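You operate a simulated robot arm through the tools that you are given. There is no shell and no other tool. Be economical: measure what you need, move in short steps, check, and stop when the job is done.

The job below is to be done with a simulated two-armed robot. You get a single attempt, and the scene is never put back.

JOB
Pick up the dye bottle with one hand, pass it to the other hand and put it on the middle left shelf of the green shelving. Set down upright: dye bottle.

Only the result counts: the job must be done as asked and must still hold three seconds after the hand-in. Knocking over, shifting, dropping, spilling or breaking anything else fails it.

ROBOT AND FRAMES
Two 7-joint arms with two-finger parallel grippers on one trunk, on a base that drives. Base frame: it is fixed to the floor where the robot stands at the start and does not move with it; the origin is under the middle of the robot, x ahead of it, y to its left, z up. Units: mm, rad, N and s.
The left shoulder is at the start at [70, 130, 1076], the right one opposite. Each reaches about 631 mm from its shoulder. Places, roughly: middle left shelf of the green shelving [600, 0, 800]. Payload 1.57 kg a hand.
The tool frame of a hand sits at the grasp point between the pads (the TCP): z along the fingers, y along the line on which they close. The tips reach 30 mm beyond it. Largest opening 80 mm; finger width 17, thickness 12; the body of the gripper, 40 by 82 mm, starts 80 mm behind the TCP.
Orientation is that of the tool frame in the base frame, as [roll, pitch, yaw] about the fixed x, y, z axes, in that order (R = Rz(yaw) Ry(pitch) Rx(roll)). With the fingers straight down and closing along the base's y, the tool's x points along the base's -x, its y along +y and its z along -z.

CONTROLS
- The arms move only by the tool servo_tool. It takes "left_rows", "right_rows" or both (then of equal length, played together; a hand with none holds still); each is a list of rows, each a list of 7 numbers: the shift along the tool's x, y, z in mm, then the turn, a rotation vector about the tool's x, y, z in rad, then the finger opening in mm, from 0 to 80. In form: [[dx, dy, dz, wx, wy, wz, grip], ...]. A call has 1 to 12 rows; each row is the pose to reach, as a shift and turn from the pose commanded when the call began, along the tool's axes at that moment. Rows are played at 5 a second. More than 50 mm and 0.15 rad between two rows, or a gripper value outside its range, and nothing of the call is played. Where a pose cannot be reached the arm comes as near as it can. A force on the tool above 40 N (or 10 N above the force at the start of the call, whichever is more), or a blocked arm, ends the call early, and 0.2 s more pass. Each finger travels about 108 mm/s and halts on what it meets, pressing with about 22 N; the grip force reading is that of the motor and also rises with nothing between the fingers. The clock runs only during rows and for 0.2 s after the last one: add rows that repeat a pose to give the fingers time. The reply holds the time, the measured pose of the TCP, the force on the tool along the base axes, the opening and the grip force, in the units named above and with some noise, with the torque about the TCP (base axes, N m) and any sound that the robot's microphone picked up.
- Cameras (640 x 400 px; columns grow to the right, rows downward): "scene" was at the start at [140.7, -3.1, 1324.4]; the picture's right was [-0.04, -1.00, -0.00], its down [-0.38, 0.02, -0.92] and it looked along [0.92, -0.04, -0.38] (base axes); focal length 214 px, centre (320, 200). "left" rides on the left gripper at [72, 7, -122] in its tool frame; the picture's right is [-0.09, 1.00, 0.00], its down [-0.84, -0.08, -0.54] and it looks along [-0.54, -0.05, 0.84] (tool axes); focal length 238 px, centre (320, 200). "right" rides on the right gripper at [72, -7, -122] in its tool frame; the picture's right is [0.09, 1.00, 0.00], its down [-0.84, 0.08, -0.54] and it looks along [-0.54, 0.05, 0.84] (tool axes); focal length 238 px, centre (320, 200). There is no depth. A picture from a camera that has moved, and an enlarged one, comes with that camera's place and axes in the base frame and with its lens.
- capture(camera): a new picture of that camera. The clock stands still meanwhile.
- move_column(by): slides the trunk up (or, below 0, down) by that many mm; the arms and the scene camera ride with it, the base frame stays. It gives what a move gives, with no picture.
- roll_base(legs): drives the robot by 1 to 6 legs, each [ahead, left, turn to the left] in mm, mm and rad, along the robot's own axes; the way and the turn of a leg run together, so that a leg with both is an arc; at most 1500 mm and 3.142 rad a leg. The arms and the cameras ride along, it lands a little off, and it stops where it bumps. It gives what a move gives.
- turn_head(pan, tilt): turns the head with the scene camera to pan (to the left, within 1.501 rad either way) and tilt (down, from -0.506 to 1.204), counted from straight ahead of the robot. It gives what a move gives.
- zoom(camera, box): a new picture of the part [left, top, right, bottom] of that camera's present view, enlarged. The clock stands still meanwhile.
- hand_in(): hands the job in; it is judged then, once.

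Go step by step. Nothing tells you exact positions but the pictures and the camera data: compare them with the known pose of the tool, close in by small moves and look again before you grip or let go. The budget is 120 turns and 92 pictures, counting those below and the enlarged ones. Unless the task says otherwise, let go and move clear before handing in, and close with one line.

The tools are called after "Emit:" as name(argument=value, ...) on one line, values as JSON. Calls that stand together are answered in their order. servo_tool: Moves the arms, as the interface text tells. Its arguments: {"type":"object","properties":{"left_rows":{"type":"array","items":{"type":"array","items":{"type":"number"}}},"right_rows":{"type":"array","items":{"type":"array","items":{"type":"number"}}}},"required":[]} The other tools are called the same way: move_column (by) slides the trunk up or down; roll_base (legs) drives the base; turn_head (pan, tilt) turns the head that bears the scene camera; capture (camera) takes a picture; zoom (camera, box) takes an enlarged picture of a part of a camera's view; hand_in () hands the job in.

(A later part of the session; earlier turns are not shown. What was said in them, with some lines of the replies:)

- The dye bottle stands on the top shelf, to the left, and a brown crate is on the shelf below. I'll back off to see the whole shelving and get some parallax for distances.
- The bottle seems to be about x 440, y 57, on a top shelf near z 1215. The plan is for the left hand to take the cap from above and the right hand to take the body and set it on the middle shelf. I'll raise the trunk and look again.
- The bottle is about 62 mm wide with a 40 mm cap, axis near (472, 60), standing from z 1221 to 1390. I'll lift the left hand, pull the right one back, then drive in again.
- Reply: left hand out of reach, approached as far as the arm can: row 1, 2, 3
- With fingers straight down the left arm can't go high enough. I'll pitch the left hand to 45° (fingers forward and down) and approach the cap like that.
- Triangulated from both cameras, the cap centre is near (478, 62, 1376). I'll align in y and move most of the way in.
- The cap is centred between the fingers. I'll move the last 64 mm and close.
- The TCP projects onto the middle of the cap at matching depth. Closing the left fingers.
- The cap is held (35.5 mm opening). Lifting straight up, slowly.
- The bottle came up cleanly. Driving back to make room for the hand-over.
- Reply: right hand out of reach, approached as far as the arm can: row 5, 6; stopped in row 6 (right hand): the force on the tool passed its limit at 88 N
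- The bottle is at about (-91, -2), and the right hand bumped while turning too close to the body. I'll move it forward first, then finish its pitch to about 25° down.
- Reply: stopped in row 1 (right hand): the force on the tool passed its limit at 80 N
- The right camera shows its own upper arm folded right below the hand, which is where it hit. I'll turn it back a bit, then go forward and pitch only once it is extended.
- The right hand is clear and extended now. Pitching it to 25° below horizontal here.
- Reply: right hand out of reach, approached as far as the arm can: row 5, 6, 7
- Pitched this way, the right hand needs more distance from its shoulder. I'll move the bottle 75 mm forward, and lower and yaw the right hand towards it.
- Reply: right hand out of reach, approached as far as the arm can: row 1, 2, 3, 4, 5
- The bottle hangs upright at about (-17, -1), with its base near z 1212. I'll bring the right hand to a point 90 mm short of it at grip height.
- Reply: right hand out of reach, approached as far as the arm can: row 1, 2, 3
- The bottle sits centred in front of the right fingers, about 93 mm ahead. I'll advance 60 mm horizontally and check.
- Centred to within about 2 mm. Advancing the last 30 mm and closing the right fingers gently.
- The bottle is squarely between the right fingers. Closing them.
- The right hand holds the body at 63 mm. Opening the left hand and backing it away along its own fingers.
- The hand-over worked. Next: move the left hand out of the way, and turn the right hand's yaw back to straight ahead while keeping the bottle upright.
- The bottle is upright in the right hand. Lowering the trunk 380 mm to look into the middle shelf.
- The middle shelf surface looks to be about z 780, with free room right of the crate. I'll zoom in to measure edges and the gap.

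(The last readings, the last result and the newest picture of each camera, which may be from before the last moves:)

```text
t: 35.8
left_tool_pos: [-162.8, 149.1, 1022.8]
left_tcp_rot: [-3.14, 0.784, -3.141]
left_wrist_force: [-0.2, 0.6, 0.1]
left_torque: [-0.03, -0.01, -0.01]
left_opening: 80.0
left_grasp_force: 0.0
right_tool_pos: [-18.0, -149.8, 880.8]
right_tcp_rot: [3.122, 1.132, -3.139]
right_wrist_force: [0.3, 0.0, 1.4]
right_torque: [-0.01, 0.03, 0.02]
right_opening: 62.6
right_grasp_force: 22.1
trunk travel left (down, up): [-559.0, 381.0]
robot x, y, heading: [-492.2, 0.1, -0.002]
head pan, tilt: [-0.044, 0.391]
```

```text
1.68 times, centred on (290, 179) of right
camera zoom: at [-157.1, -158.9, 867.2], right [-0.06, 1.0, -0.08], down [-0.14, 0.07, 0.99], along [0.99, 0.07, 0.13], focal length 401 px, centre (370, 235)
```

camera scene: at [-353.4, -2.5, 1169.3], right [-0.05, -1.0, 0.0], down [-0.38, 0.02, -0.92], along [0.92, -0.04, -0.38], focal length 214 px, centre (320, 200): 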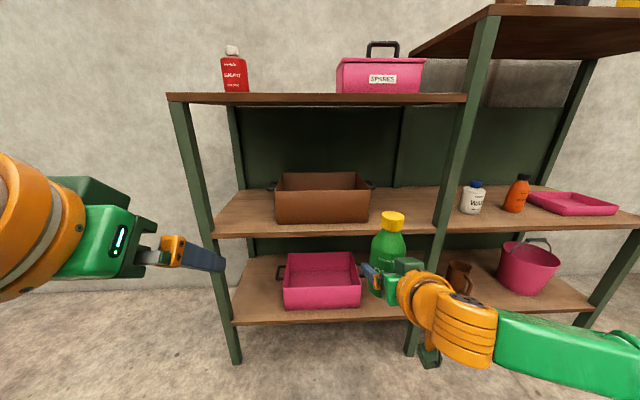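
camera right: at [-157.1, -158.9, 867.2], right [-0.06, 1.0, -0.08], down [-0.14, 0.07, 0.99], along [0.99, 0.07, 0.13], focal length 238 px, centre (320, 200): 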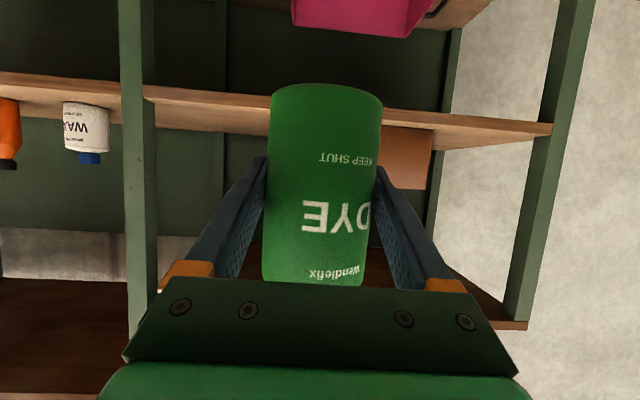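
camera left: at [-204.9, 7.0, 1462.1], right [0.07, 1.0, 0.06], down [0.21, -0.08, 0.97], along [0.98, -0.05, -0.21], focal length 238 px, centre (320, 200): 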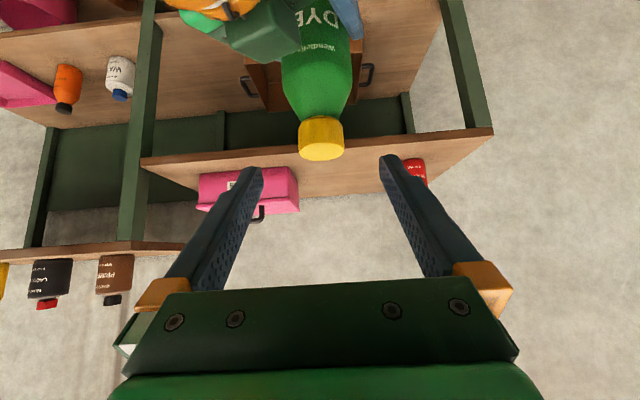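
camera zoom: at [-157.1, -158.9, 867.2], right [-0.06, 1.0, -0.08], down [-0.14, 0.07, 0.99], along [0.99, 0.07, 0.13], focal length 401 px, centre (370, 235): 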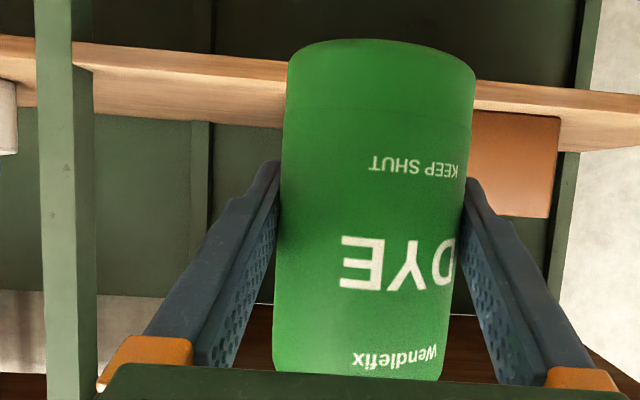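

Free gap right of the crate runs from about y -280 to -450, and the shelf front edge is near x 300–330. I'll target bottle at (410, -350): first sideways, then partway ahead.

Emit:
roll_base(legs=[[0, -200, 0], [230, 0, 0]])

Emit:
capture(camera="scene")

Emit:
capture(camera="right")

```text
t: 38.8
left_tool_pos: [66.3, -53.1, 1022.4]
left_tcp_rot: [3.141, 0.784, 3.14]
left_wrist_force: [0.4, -0.3, 0.2]
left_torque: [0.0, 0.01, 0.01]
left_opening: 79.9
left_grasp_force: 0.1
right_tool_pos: [212.2, -350.8, 881.5]
right_tcp_rot: [3.121, 1.132, 3.14]
right_wrist_force: [0.5, 0.7, -0.3]
right_torque: [0.0, 0.01, 0.0]
right_opening: 63.0
right_grasp_force: 21.4
trunk travel left (down, up): [-559.0, 381.0]
robot x, y, heading: [-267.9, -196.5, -0.004]
head pan, tilt: [-0.044, 0.391]
```

```text
55 pictures are left
camera scene: at [-123.9, -204.9, 1169.4], right [-0.05, -1.0, 0.0], down [-0.38, 0.02, -0.92], along [0.92, -0.04, -0.38], focal length 214 px, centre (320, 200)
```

scene: 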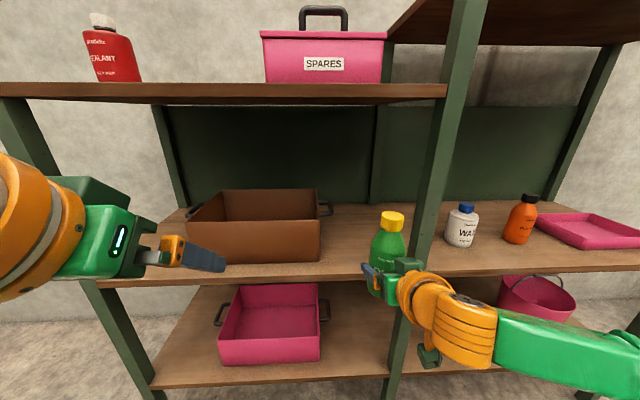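

```text
54 pictures are left
camera right: at [72.7, -360.7, 867.3], right [-0.06, 1.0, -0.07], down [-0.14, 0.07, 0.99], along [0.99, 0.07, 0.13], focal length 238 px, centre (320, 200)
```

right: 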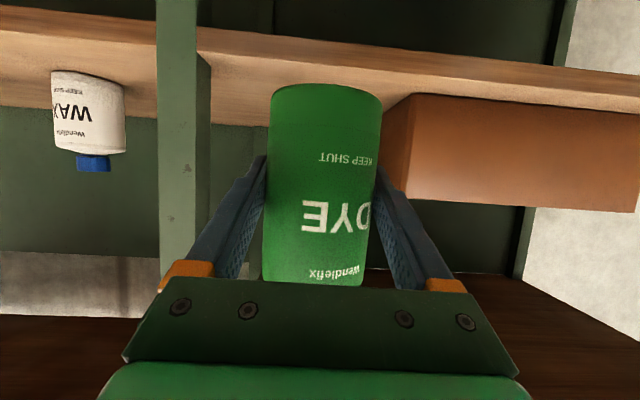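

The shelf surface computes to z ≈ 771, the front edge to x ≈ 320, and the gap runs between crate handle y -260 and post y -468; the bottle base is now at 830. Driving in 210 mm.

Emit:
roll_base(legs=[[110, -8, 0]])

Emit:
capture(camera="scene")

Emit:
capture(camera="right")

```text
t: 40.0
left_tool_pos: [173.8, -61.2, 1022.3]
left_tcp_rot: [-3.139, 0.786, 3.142]
left_wrist_force: [0.3, -0.3, -0.8]
left_torque: [0.04, 0.02, 0.0]
left_opening: 80.0
left_grasp_force: 0.1
right_tool_pos: [321.1, -359.1, 881.5]
right_tcp_rot: [3.121, 1.132, -3.141]
right_wrist_force: [-0.1, 0.6, -0.2]
right_torque: [0.02, 0.01, 0.0]
right_opening: 62.7
right_grasp_force: 22.2
trunk travel left (down, up): [-559.0, 381.0]
robot x, y, heading: [-154.6, -211.9, 0.002]
head pan, tilt: [-0.044, 0.391]
```

```text
53 pictures are left
camera scene: at [-16.4, -212.7, 1169.4], right [-0.04, -1.0, 0.0], down [-0.38, 0.02, -0.92], along [0.92, -0.04, -0.38], focal length 214 px, centre (320, 200)
```

scene: 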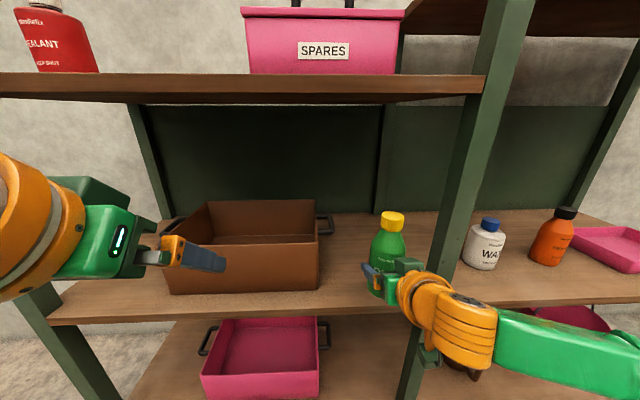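

```text
52 pictures are left
camera right: at [180.3, -368.4, 867.4], right [-0.06, 1.0, -0.07], down [-0.14, 0.07, 0.99], along [0.99, 0.07, 0.13], focal length 238 px, centre (320, 200)
```

right: 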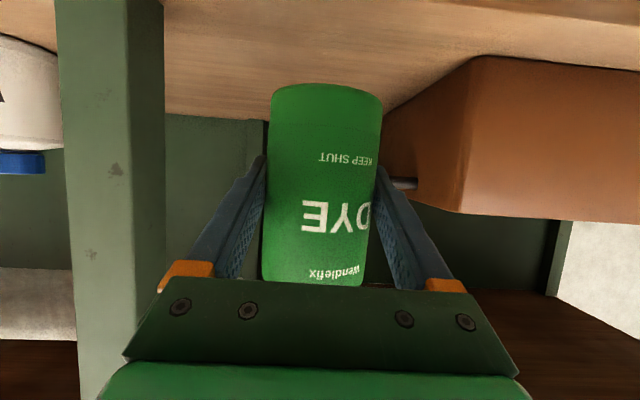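

Clearances to the post and crate look good, and the forearm will stay in front of the post. Driving the remaining 98 mm.

Emit:
roll_base(legs=[[98, 0, 0]])

Emit:
capture(camera="scene")

Emit:
capture(camera="right")

```text
t: 41.1
left_tool_pos: [274.5, -62.3, 1022.4]
left_tcp_rot: [3.141, 0.786, 3.139]
left_wrist_force: [0.2, 0.6, -0.1]
left_torque: [-0.01, -0.03, -0.03]
left_opening: 80.1
left_grasp_force: 0.1
right_tool_pos: [419.3, -359.8, 880.9]
right_tcp_rot: [3.12, 1.132, 3.14]
right_wrist_force: [0.5, -0.3, -0.4]
right_torque: [0.0, -0.01, 0.02]
right_opening: 62.8
right_grasp_force: 22.0
trunk travel left (down, up): [-559.0, 381.0]
robot x, y, heading: [-58.4, -211.2, -0.007]
head pan, tilt: [-0.044, 0.391]
```

```text
51 pictures are left
camera scene: at [83.2, -213.2, 1169.4], right [-0.05, -1.0, 0.0], down [-0.38, 0.02, -0.92], along [0.92, -0.04, -0.38], focal length 214 px, centre (320, 200)
```

scene: 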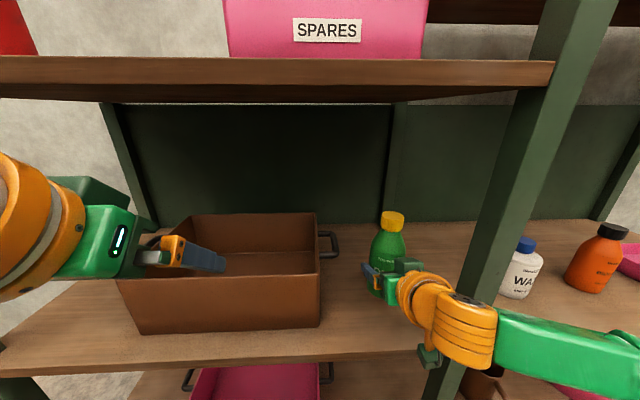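

```text
50 pictures are left
camera right: at [279.6, -369.1, 867.3], right [-0.06, 1.0, -0.07], down [-0.14, 0.07, 0.99], along [0.99, 0.07, 0.13], focal length 238 px, centre (320, 200)
```

right: 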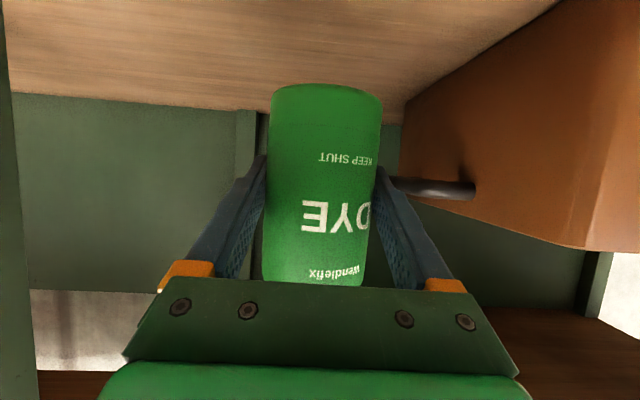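

The position is good. Lowering the bottle 48 mm, with the last bit still to come.

Emit:
servo_tool(right_rows=[[13, 0, 6, 0, 0, 0, 45], [26, 0, 12, 0, 0, 0, 45], [37, 0, 17, 0, 0, 0, 45], [43.5, 0, 20.3, 0, 0, 0, 45], [43.5, 0, 20.3, 0, 0, 0, 45]])

Emit:
capture(camera="right")

Emit:
zoom(camera="scene", box=[300, 180, 480, 370])

```text
t: 42.3
left_tool_pos: [274.0, -60.7, 1023.1]
left_tcp_rot: [-3.14, 0.786, 3.139]
left_wrist_force: [1.6, -0.2, 0.1]
left_torque: [0.03, -0.04, 0.03]
left_opening: 79.8
left_grasp_force: 0.1
right_tool_pos: [422.1, -360.2, 832.8]
right_tcp_rot: [3.122, 1.134, 3.138]
right_wrist_force: [0.6, -0.6, 0.3]
right_torque: [0.02, 0.01, -0.04]
right_opening: 62.6
right_grasp_force: 22.2
trunk travel left (down, up): [-559.0, 381.0]
robot x, y, heading: [-57.2, -210.4, 0.001]
head pan, tilt: [-0.044, 0.391]
```

```text
49 pictures are left
camera right: at [281.1, -368.8, 819.2], right [-0.06, 1.0, -0.07], down [-0.14, 0.07, 0.99], along [0.99, 0.07, 0.13], focal length 238 px, centre (320, 200)
```

right: 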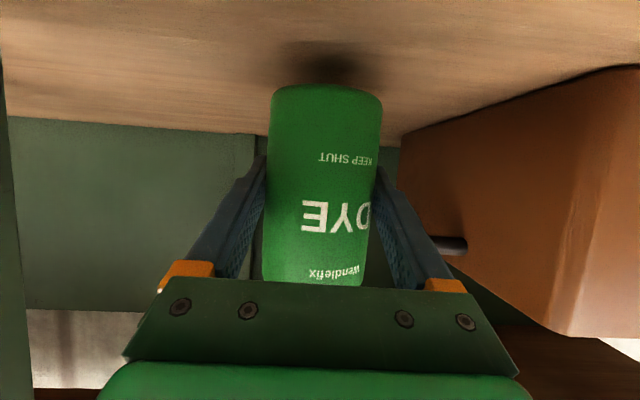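

```text
2.11 times, centred on (390, 275) of scene
camera zoom: at [83.6, -213.1, 1169.3], right [-0.05, -1.0, 0.0], down [-0.38, 0.02, -0.92], along [0.92, -0.04, -0.38], focal length 452 px, centre (173, 42)
```

zoom: 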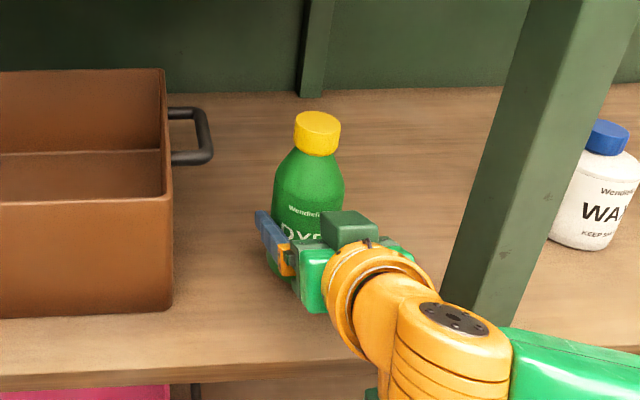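

The shadow shows about 10 mm left. Lowering in small steps, watching the force.

Emit:
servo_tool(right_rows=[[2.3, 0, 1.1, 0, 0, 0, 45], [4.6, 0, 2.1, 0, 0, 0, 45], [6.4, 0, 3, 0, 0, 0, 45], [6.4, 0, 3, 0, 0, 0, 45]])

Emit:
capture(camera="right")

```text
t: 43.3
left_tool_pos: [273.6, -62.1, 1023.9]
left_tcp_rot: [-3.139, 0.784, 3.139]
left_wrist_force: [0.3, -0.1, 0.6]
left_torque: [0.0, 0.02, 0.01]
left_opening: 80.2
left_grasp_force: 0.0
right_tool_pos: [420.6, -359.3, 825.7]
right_tcp_rot: [3.121, 1.133, 3.138]
right_wrist_force: [0.3, -0.3, -0.9]
right_torque: [0.01, 0.05, 0.01]
right_opening: 62.7
right_grasp_force: 21.8
trunk travel left (down, up): [-559.0, 381.0]
robot x, y, heading: [-59.3, -209.9, -0.0]
head pan, tilt: [-0.044, 0.391]
```

```text
47 pictures are left
camera right: at [280.0, -368.9, 812.1], right [-0.06, 1.0, -0.07], down [-0.14, 0.07, 0.99], along [0.99, 0.07, 0.13], focal length 238 px, centre (320, 200)
```

right: 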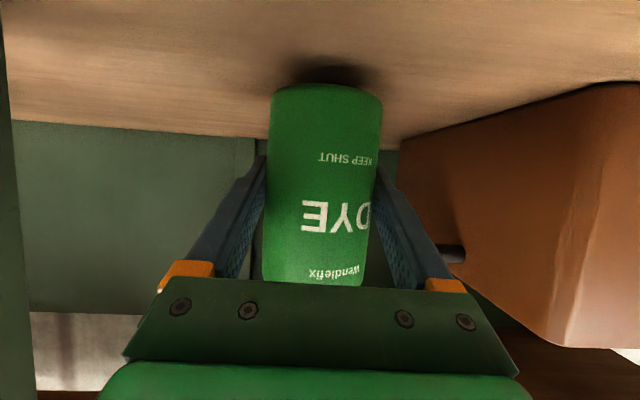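

Nearly down. Another 4 mm in fine steps.

Emit:
servo_tool(right_rows=[[1, 0, 0.5, 0, 0, 0, 45], [2, 0, 1, 0, 0, 0, 45], [3, 0, 1.4, 0, 0, 0, 45], [3.6, 0, 1.7, 0, 0, 0, 45], [3.6, 0, 1.7, 0, 0, 0, 45]])

Emit:
capture(camera="right")

```text
t: 44.5
left_tool_pos: [274.8, -63.0, 1022.4]
left_tcp_rot: [-3.14, 0.785, 3.14]
left_wrist_force: [-0.8, -0.1, -0.4]
left_torque: [0.01, -0.01, 0.0]
left_opening: 79.9
left_grasp_force: 0.1
right_tool_pos: [421.5, -360.4, 820.7]
right_tcp_rot: [3.122, 1.133, 3.142]
right_wrist_force: [-0.3, 0.7, -0.4]
right_torque: [0.01, 0.01, 0.02]
right_opening: 62.8
right_grasp_force: 21.9
trunk travel left (down, up): [-559.0, 381.0]
robot x, y, heading: [-55.9, -209.1, -0.002]
head pan, tilt: [-0.044, 0.391]
```

```text
46 pictures are left
camera right: at [279.8, -368.9, 808.1], right [-0.06, 1.0, -0.07], down [-0.14, 0.07, 0.99], along [0.99, 0.07, 0.13], focal length 238 px, centre (320, 200)
```

right: 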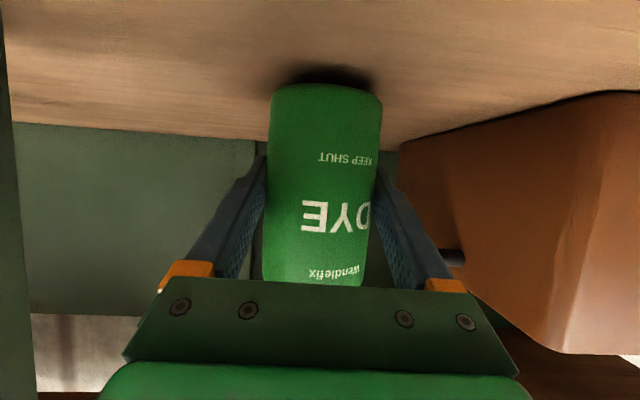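

Still no contact. Another 5 mm in fine steps.

Emit:
servo_tool(right_rows=[[1, 0, 0.5, 0, 0, 0, 45], [2, 0, 1, 0, 0, 0, 45], [3, 0, 1.4, 0, 0, 0, 45], [4, 0, 1.9, 0, 0, 0, 45], [4.5, 0, 2.1, 0, 0, 0, 45], [4.5, 0, 2.1, 0, 0, 0, 45]])

Emit:
capture(camera="right")

```text
t: 45.9
left_tool_pos: [274.8, -62.1, 1023.4]
left_tcp_rot: [-3.139, 0.784, 3.141]
left_wrist_force: [-0.6, 0.6, 0.3]
left_torque: [0.0, -0.06, -0.04]
left_opening: 80.3
left_grasp_force: 0.1
right_tool_pos: [420.1, -360.2, 816.8]
right_tcp_rot: [3.121, 1.132, 3.14]
right_wrist_force: [-0.2, 0.8, 0.3]
right_torque: [0.0, -0.02, -0.02]
right_opening: 62.9
right_grasp_force: 21.8
trunk travel left (down, up): [-559.0, 381.0]
robot x, y, heading: [-57.6, -206.7, -0.002]
head pan, tilt: [-0.044, 0.391]
```

```text
45 pictures are left
camera right: at [279.6, -368.6, 803.7], right [-0.06, 1.0, -0.07], down [-0.14, 0.07, 0.99], along [0.99, 0.07, 0.13], focal length 238 px, centre (320, 200)
```

right: 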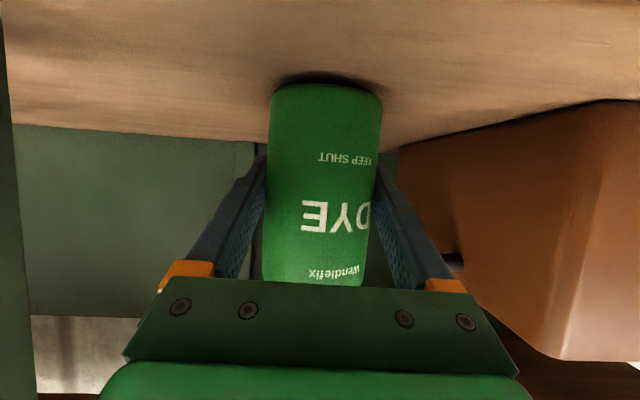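

The shadow has almost closed. Another 4 mm in 1 mm rows.

Emit:
servo_tool(right_rows=[[0.9, 0, 0.4, 0, 0, 0, 45], [1.8, 0, 0.85, 0, 0, 0, 45], [2.7, 0, 1.3, 0, 0, 0, 45], [3.6, 0, 1.7, 0, 0, 0, 45], [3.6, 0, 1.7, 0, 0, 0, 45]])

Emit:
zoom(camera="right", box=[230, 50, 430, 175])

```text
t: 47.1
left_tool_pos: [272.9, -62.7, 1023.3]
left_tcp_rot: [-3.14, 0.786, 3.141]
left_wrist_force: [-0.3, -0.2, 0.0]
left_torque: [0.02, -0.01, 0.01]
left_opening: 80.1
left_grasp_force: 0.1
right_tool_pos: [420.0, -360.1, 814.8]
right_tcp_rot: [3.122, 1.137, 3.14]
right_wrist_force: [3.5, -0.8, 5.5]
right_torque: [-0.18, -0.39, 0.06]
right_opening: 62.6
right_grasp_force: 22.1
trunk travel left (down, up): [-559.0, 381.0]
robot x, y, heading: [-56.3, -208.2, 0.002]
head pan, tilt: [-0.044, 0.391]
```

```text
3.20 times, centred on (330, 112) of right
camera zoom: at [279.5, -368.4, 799.8], right [-0.06, 1.0, -0.07], down [-0.14, 0.07, 0.99], along [0.99, 0.07, 0.14], focal length 763 px, centre (288, 480)
```

zoom: 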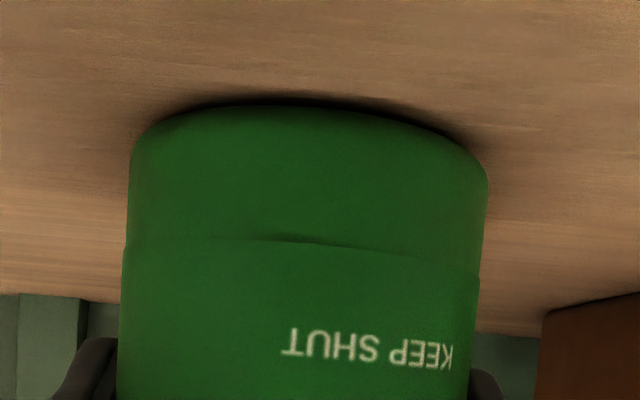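

There is contact (about 5.5 N up) and the base sits on the shelf. Opening the right fingers gradually.

Emit:
servo_tool(right_rows=[[0, 0, 0, 0, 0, 0, 61], [0, 0, 0, 0, 0, 0, 64], [0, 0, 0, 0, 0, 0, 68], [0, 0, 0, 0, 0, 0, 74], [0, 0, 0, 0, 0, 0, 80], [0, 0, 0, 0, 0, 0, 80]])

Emit:
capture(camera="right")

Emit:
zoom(camera="scene", box=[300, 180, 480, 370])

```text
t: 48.5
left_tool_pos: [273.6, -60.3, 1024.4]
left_tcp_rot: [-3.14, 0.784, 3.14]
left_wrist_force: [-0.1, 0.6, 0.9]
left_torque: [0.03, 0.01, 0.02]
left_opening: 79.8
left_grasp_force: 0.0
right_tool_pos: [420.3, -359.3, 812.1]
right_tcp_rot: [3.12, 1.133, 3.14]
right_wrist_force: [-0.6, -0.9, -0.7]
right_torque: [-0.02, -0.04, 0.0]
right_opening: 80.1
right_grasp_force: 0.1
trunk travel left (down, up): [-559.0, 381.0]
robot x, y, heading: [-58.8, -204.7, -0.001]
head pan, tilt: [-0.044, 0.391]
```

```text
43 pictures are left
camera right: at [279.4, -368.3, 799.3], right [-0.06, 1.0, -0.07], down [-0.14, 0.07, 0.99], along [0.99, 0.07, 0.13], focal length 238 px, centre (320, 200)
```

right: 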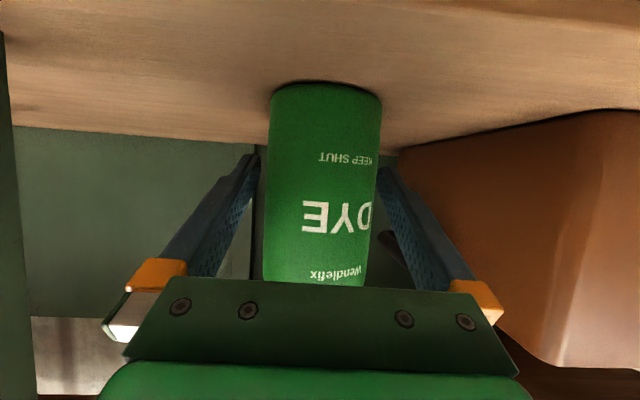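

```text
2.11 times, centred on (390, 275) of scene
camera zoom: at [82.9, -212.9, 1169.4], right [-0.05, -1.0, 0.0], down [-0.38, 0.02, -0.92], along [0.92, -0.04, -0.38], focal length 452 px, centre (173, 42)
```

zoom: 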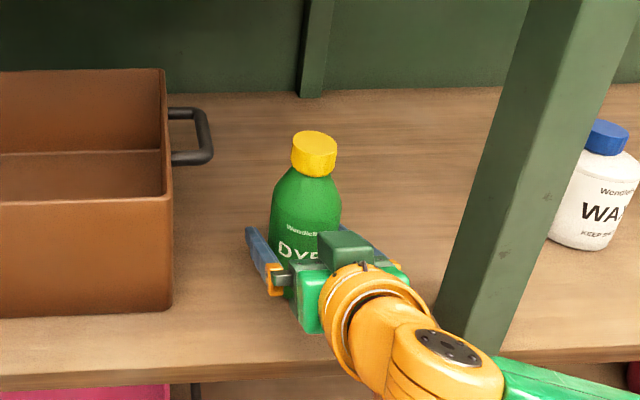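

The bottle stands free and upright. Backing the right hand out horizontally.

Emit:
servo_tool(right_rows=[[8.5, 0, -18, 0, 0, 0, 80], [17, 0, -36, 0, 0, 0, 80], [25.4, 0, -54.4, 0, 0, 0, 80], [34, 0, -72.5, 0, 0, 0, 80], [34, 0, -72.5, 0, 0, 0, 80]])

Emit:
capture(camera="right")

```text
t: 49.7
left_tool_pos: [274.0, -61.0, 1023.8]
left_tcp_rot: [-3.139, 0.784, 3.141]
left_wrist_force: [0.0, 0.8, -0.1]
left_torque: [0.01, -0.02, 0.02]
left_opening: 80.1
left_grasp_force: 0.0
right_tool_pos: [371.0, -354.1, 807.8]
right_tcp_rot: [3.12, 1.133, -3.142]
right_wrist_force: [0.2, 0.4, -0.5]
right_torque: [0.02, -0.03, 0.05]
right_opening: 79.8
right_grasp_force: 0.1
right hand out of reach, approached as far as the arm can: row 3, 4, 5
trunk travel left (down, up): [-559.0, 381.0]
robot x, y, heading: [-58.7, -214.2, -0.003]
head pan, tilt: [-0.044, 0.391]
```

```text
41 pictures are left
camera right: at [230.5, -363.4, 795.2], right [-0.06, 1.0, -0.07], down [-0.14, 0.07, 0.99], along [0.99, 0.07, 0.13], focal length 238 px, centre (320, 200)
```

right: 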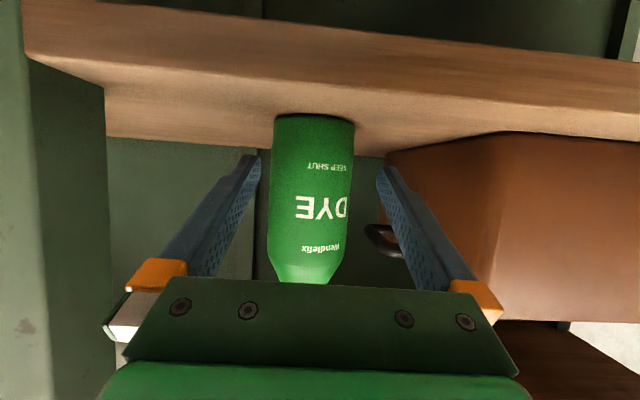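

The bottle stands still, but the arm can't fold any further. I'll drive the base straight back and then check everything.

Emit:
roll_base(legs=[[-350, 0, 0]])

Emit:
capture(camera="scene")

Emit:
capture(camera="right")

```text
t: 51.9
left_tool_pos: [-67.4, -59.2, 1023.8]
left_tcp_rot: [-3.14, 0.785, -3.138]
left_wrist_force: [0.3, 0.5, -0.8]
left_torque: [0.02, -0.04, 0.0]
left_opening: 79.7
left_grasp_force: 0.1
right_tool_pos: [30.9, -351.7, 808.8]
right_tcp_rot: [3.122, 1.134, -3.137]
right_wrist_force: [-0.6, -0.5, 0.4]
right_torque: [0.02, 0.0, 0.01]
right_opening: 80.0
right_grasp_force: 0.1
trunk travel left (down, up): [-559.0, 381.0]
robot x, y, heading: [-401.5, -209.6, 0.005]
head pan, tilt: [-0.044, 0.391]
```

```text
40 pictures are left
camera scene: at [-257.6, -212.3, 1169.4], right [-0.04, -1.0, 0.0], down [-0.38, 0.02, -0.92], along [0.92, -0.04, -0.38], focal length 214 px, centre (320, 200)
```

scene: 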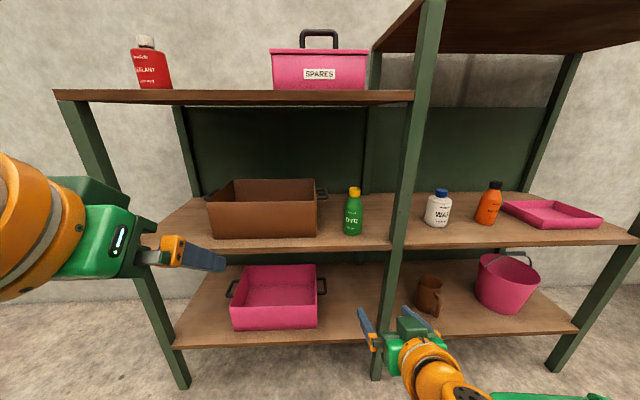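

```text
39 pictures are left
camera right: at [-109.0, -361.9, 795.2], right [-0.06, 1.0, -0.07], down [-0.14, 0.07, 0.99], along [0.99, 0.07, 0.13], focal length 238 px, centre (320, 200)
```

right: 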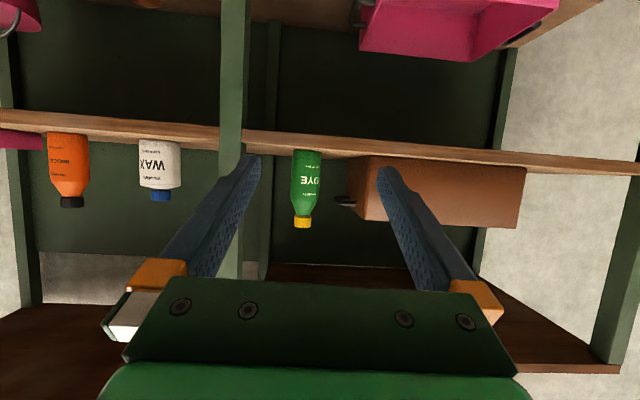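

The dye bottle stands upright on the middle left shelf, right of the crate. Everything else looks untouched and both hands are clear, so I'm handing in.

Emit:
hand_in()

```text
The job is handed in.
```

I picked the dye bottle up with the left hand, passed it to the right hand, and set it upright on the middle left shelf, to the right of the brown crate. In the last pictures before hand-in nothing else had moved, and both hands were clear.
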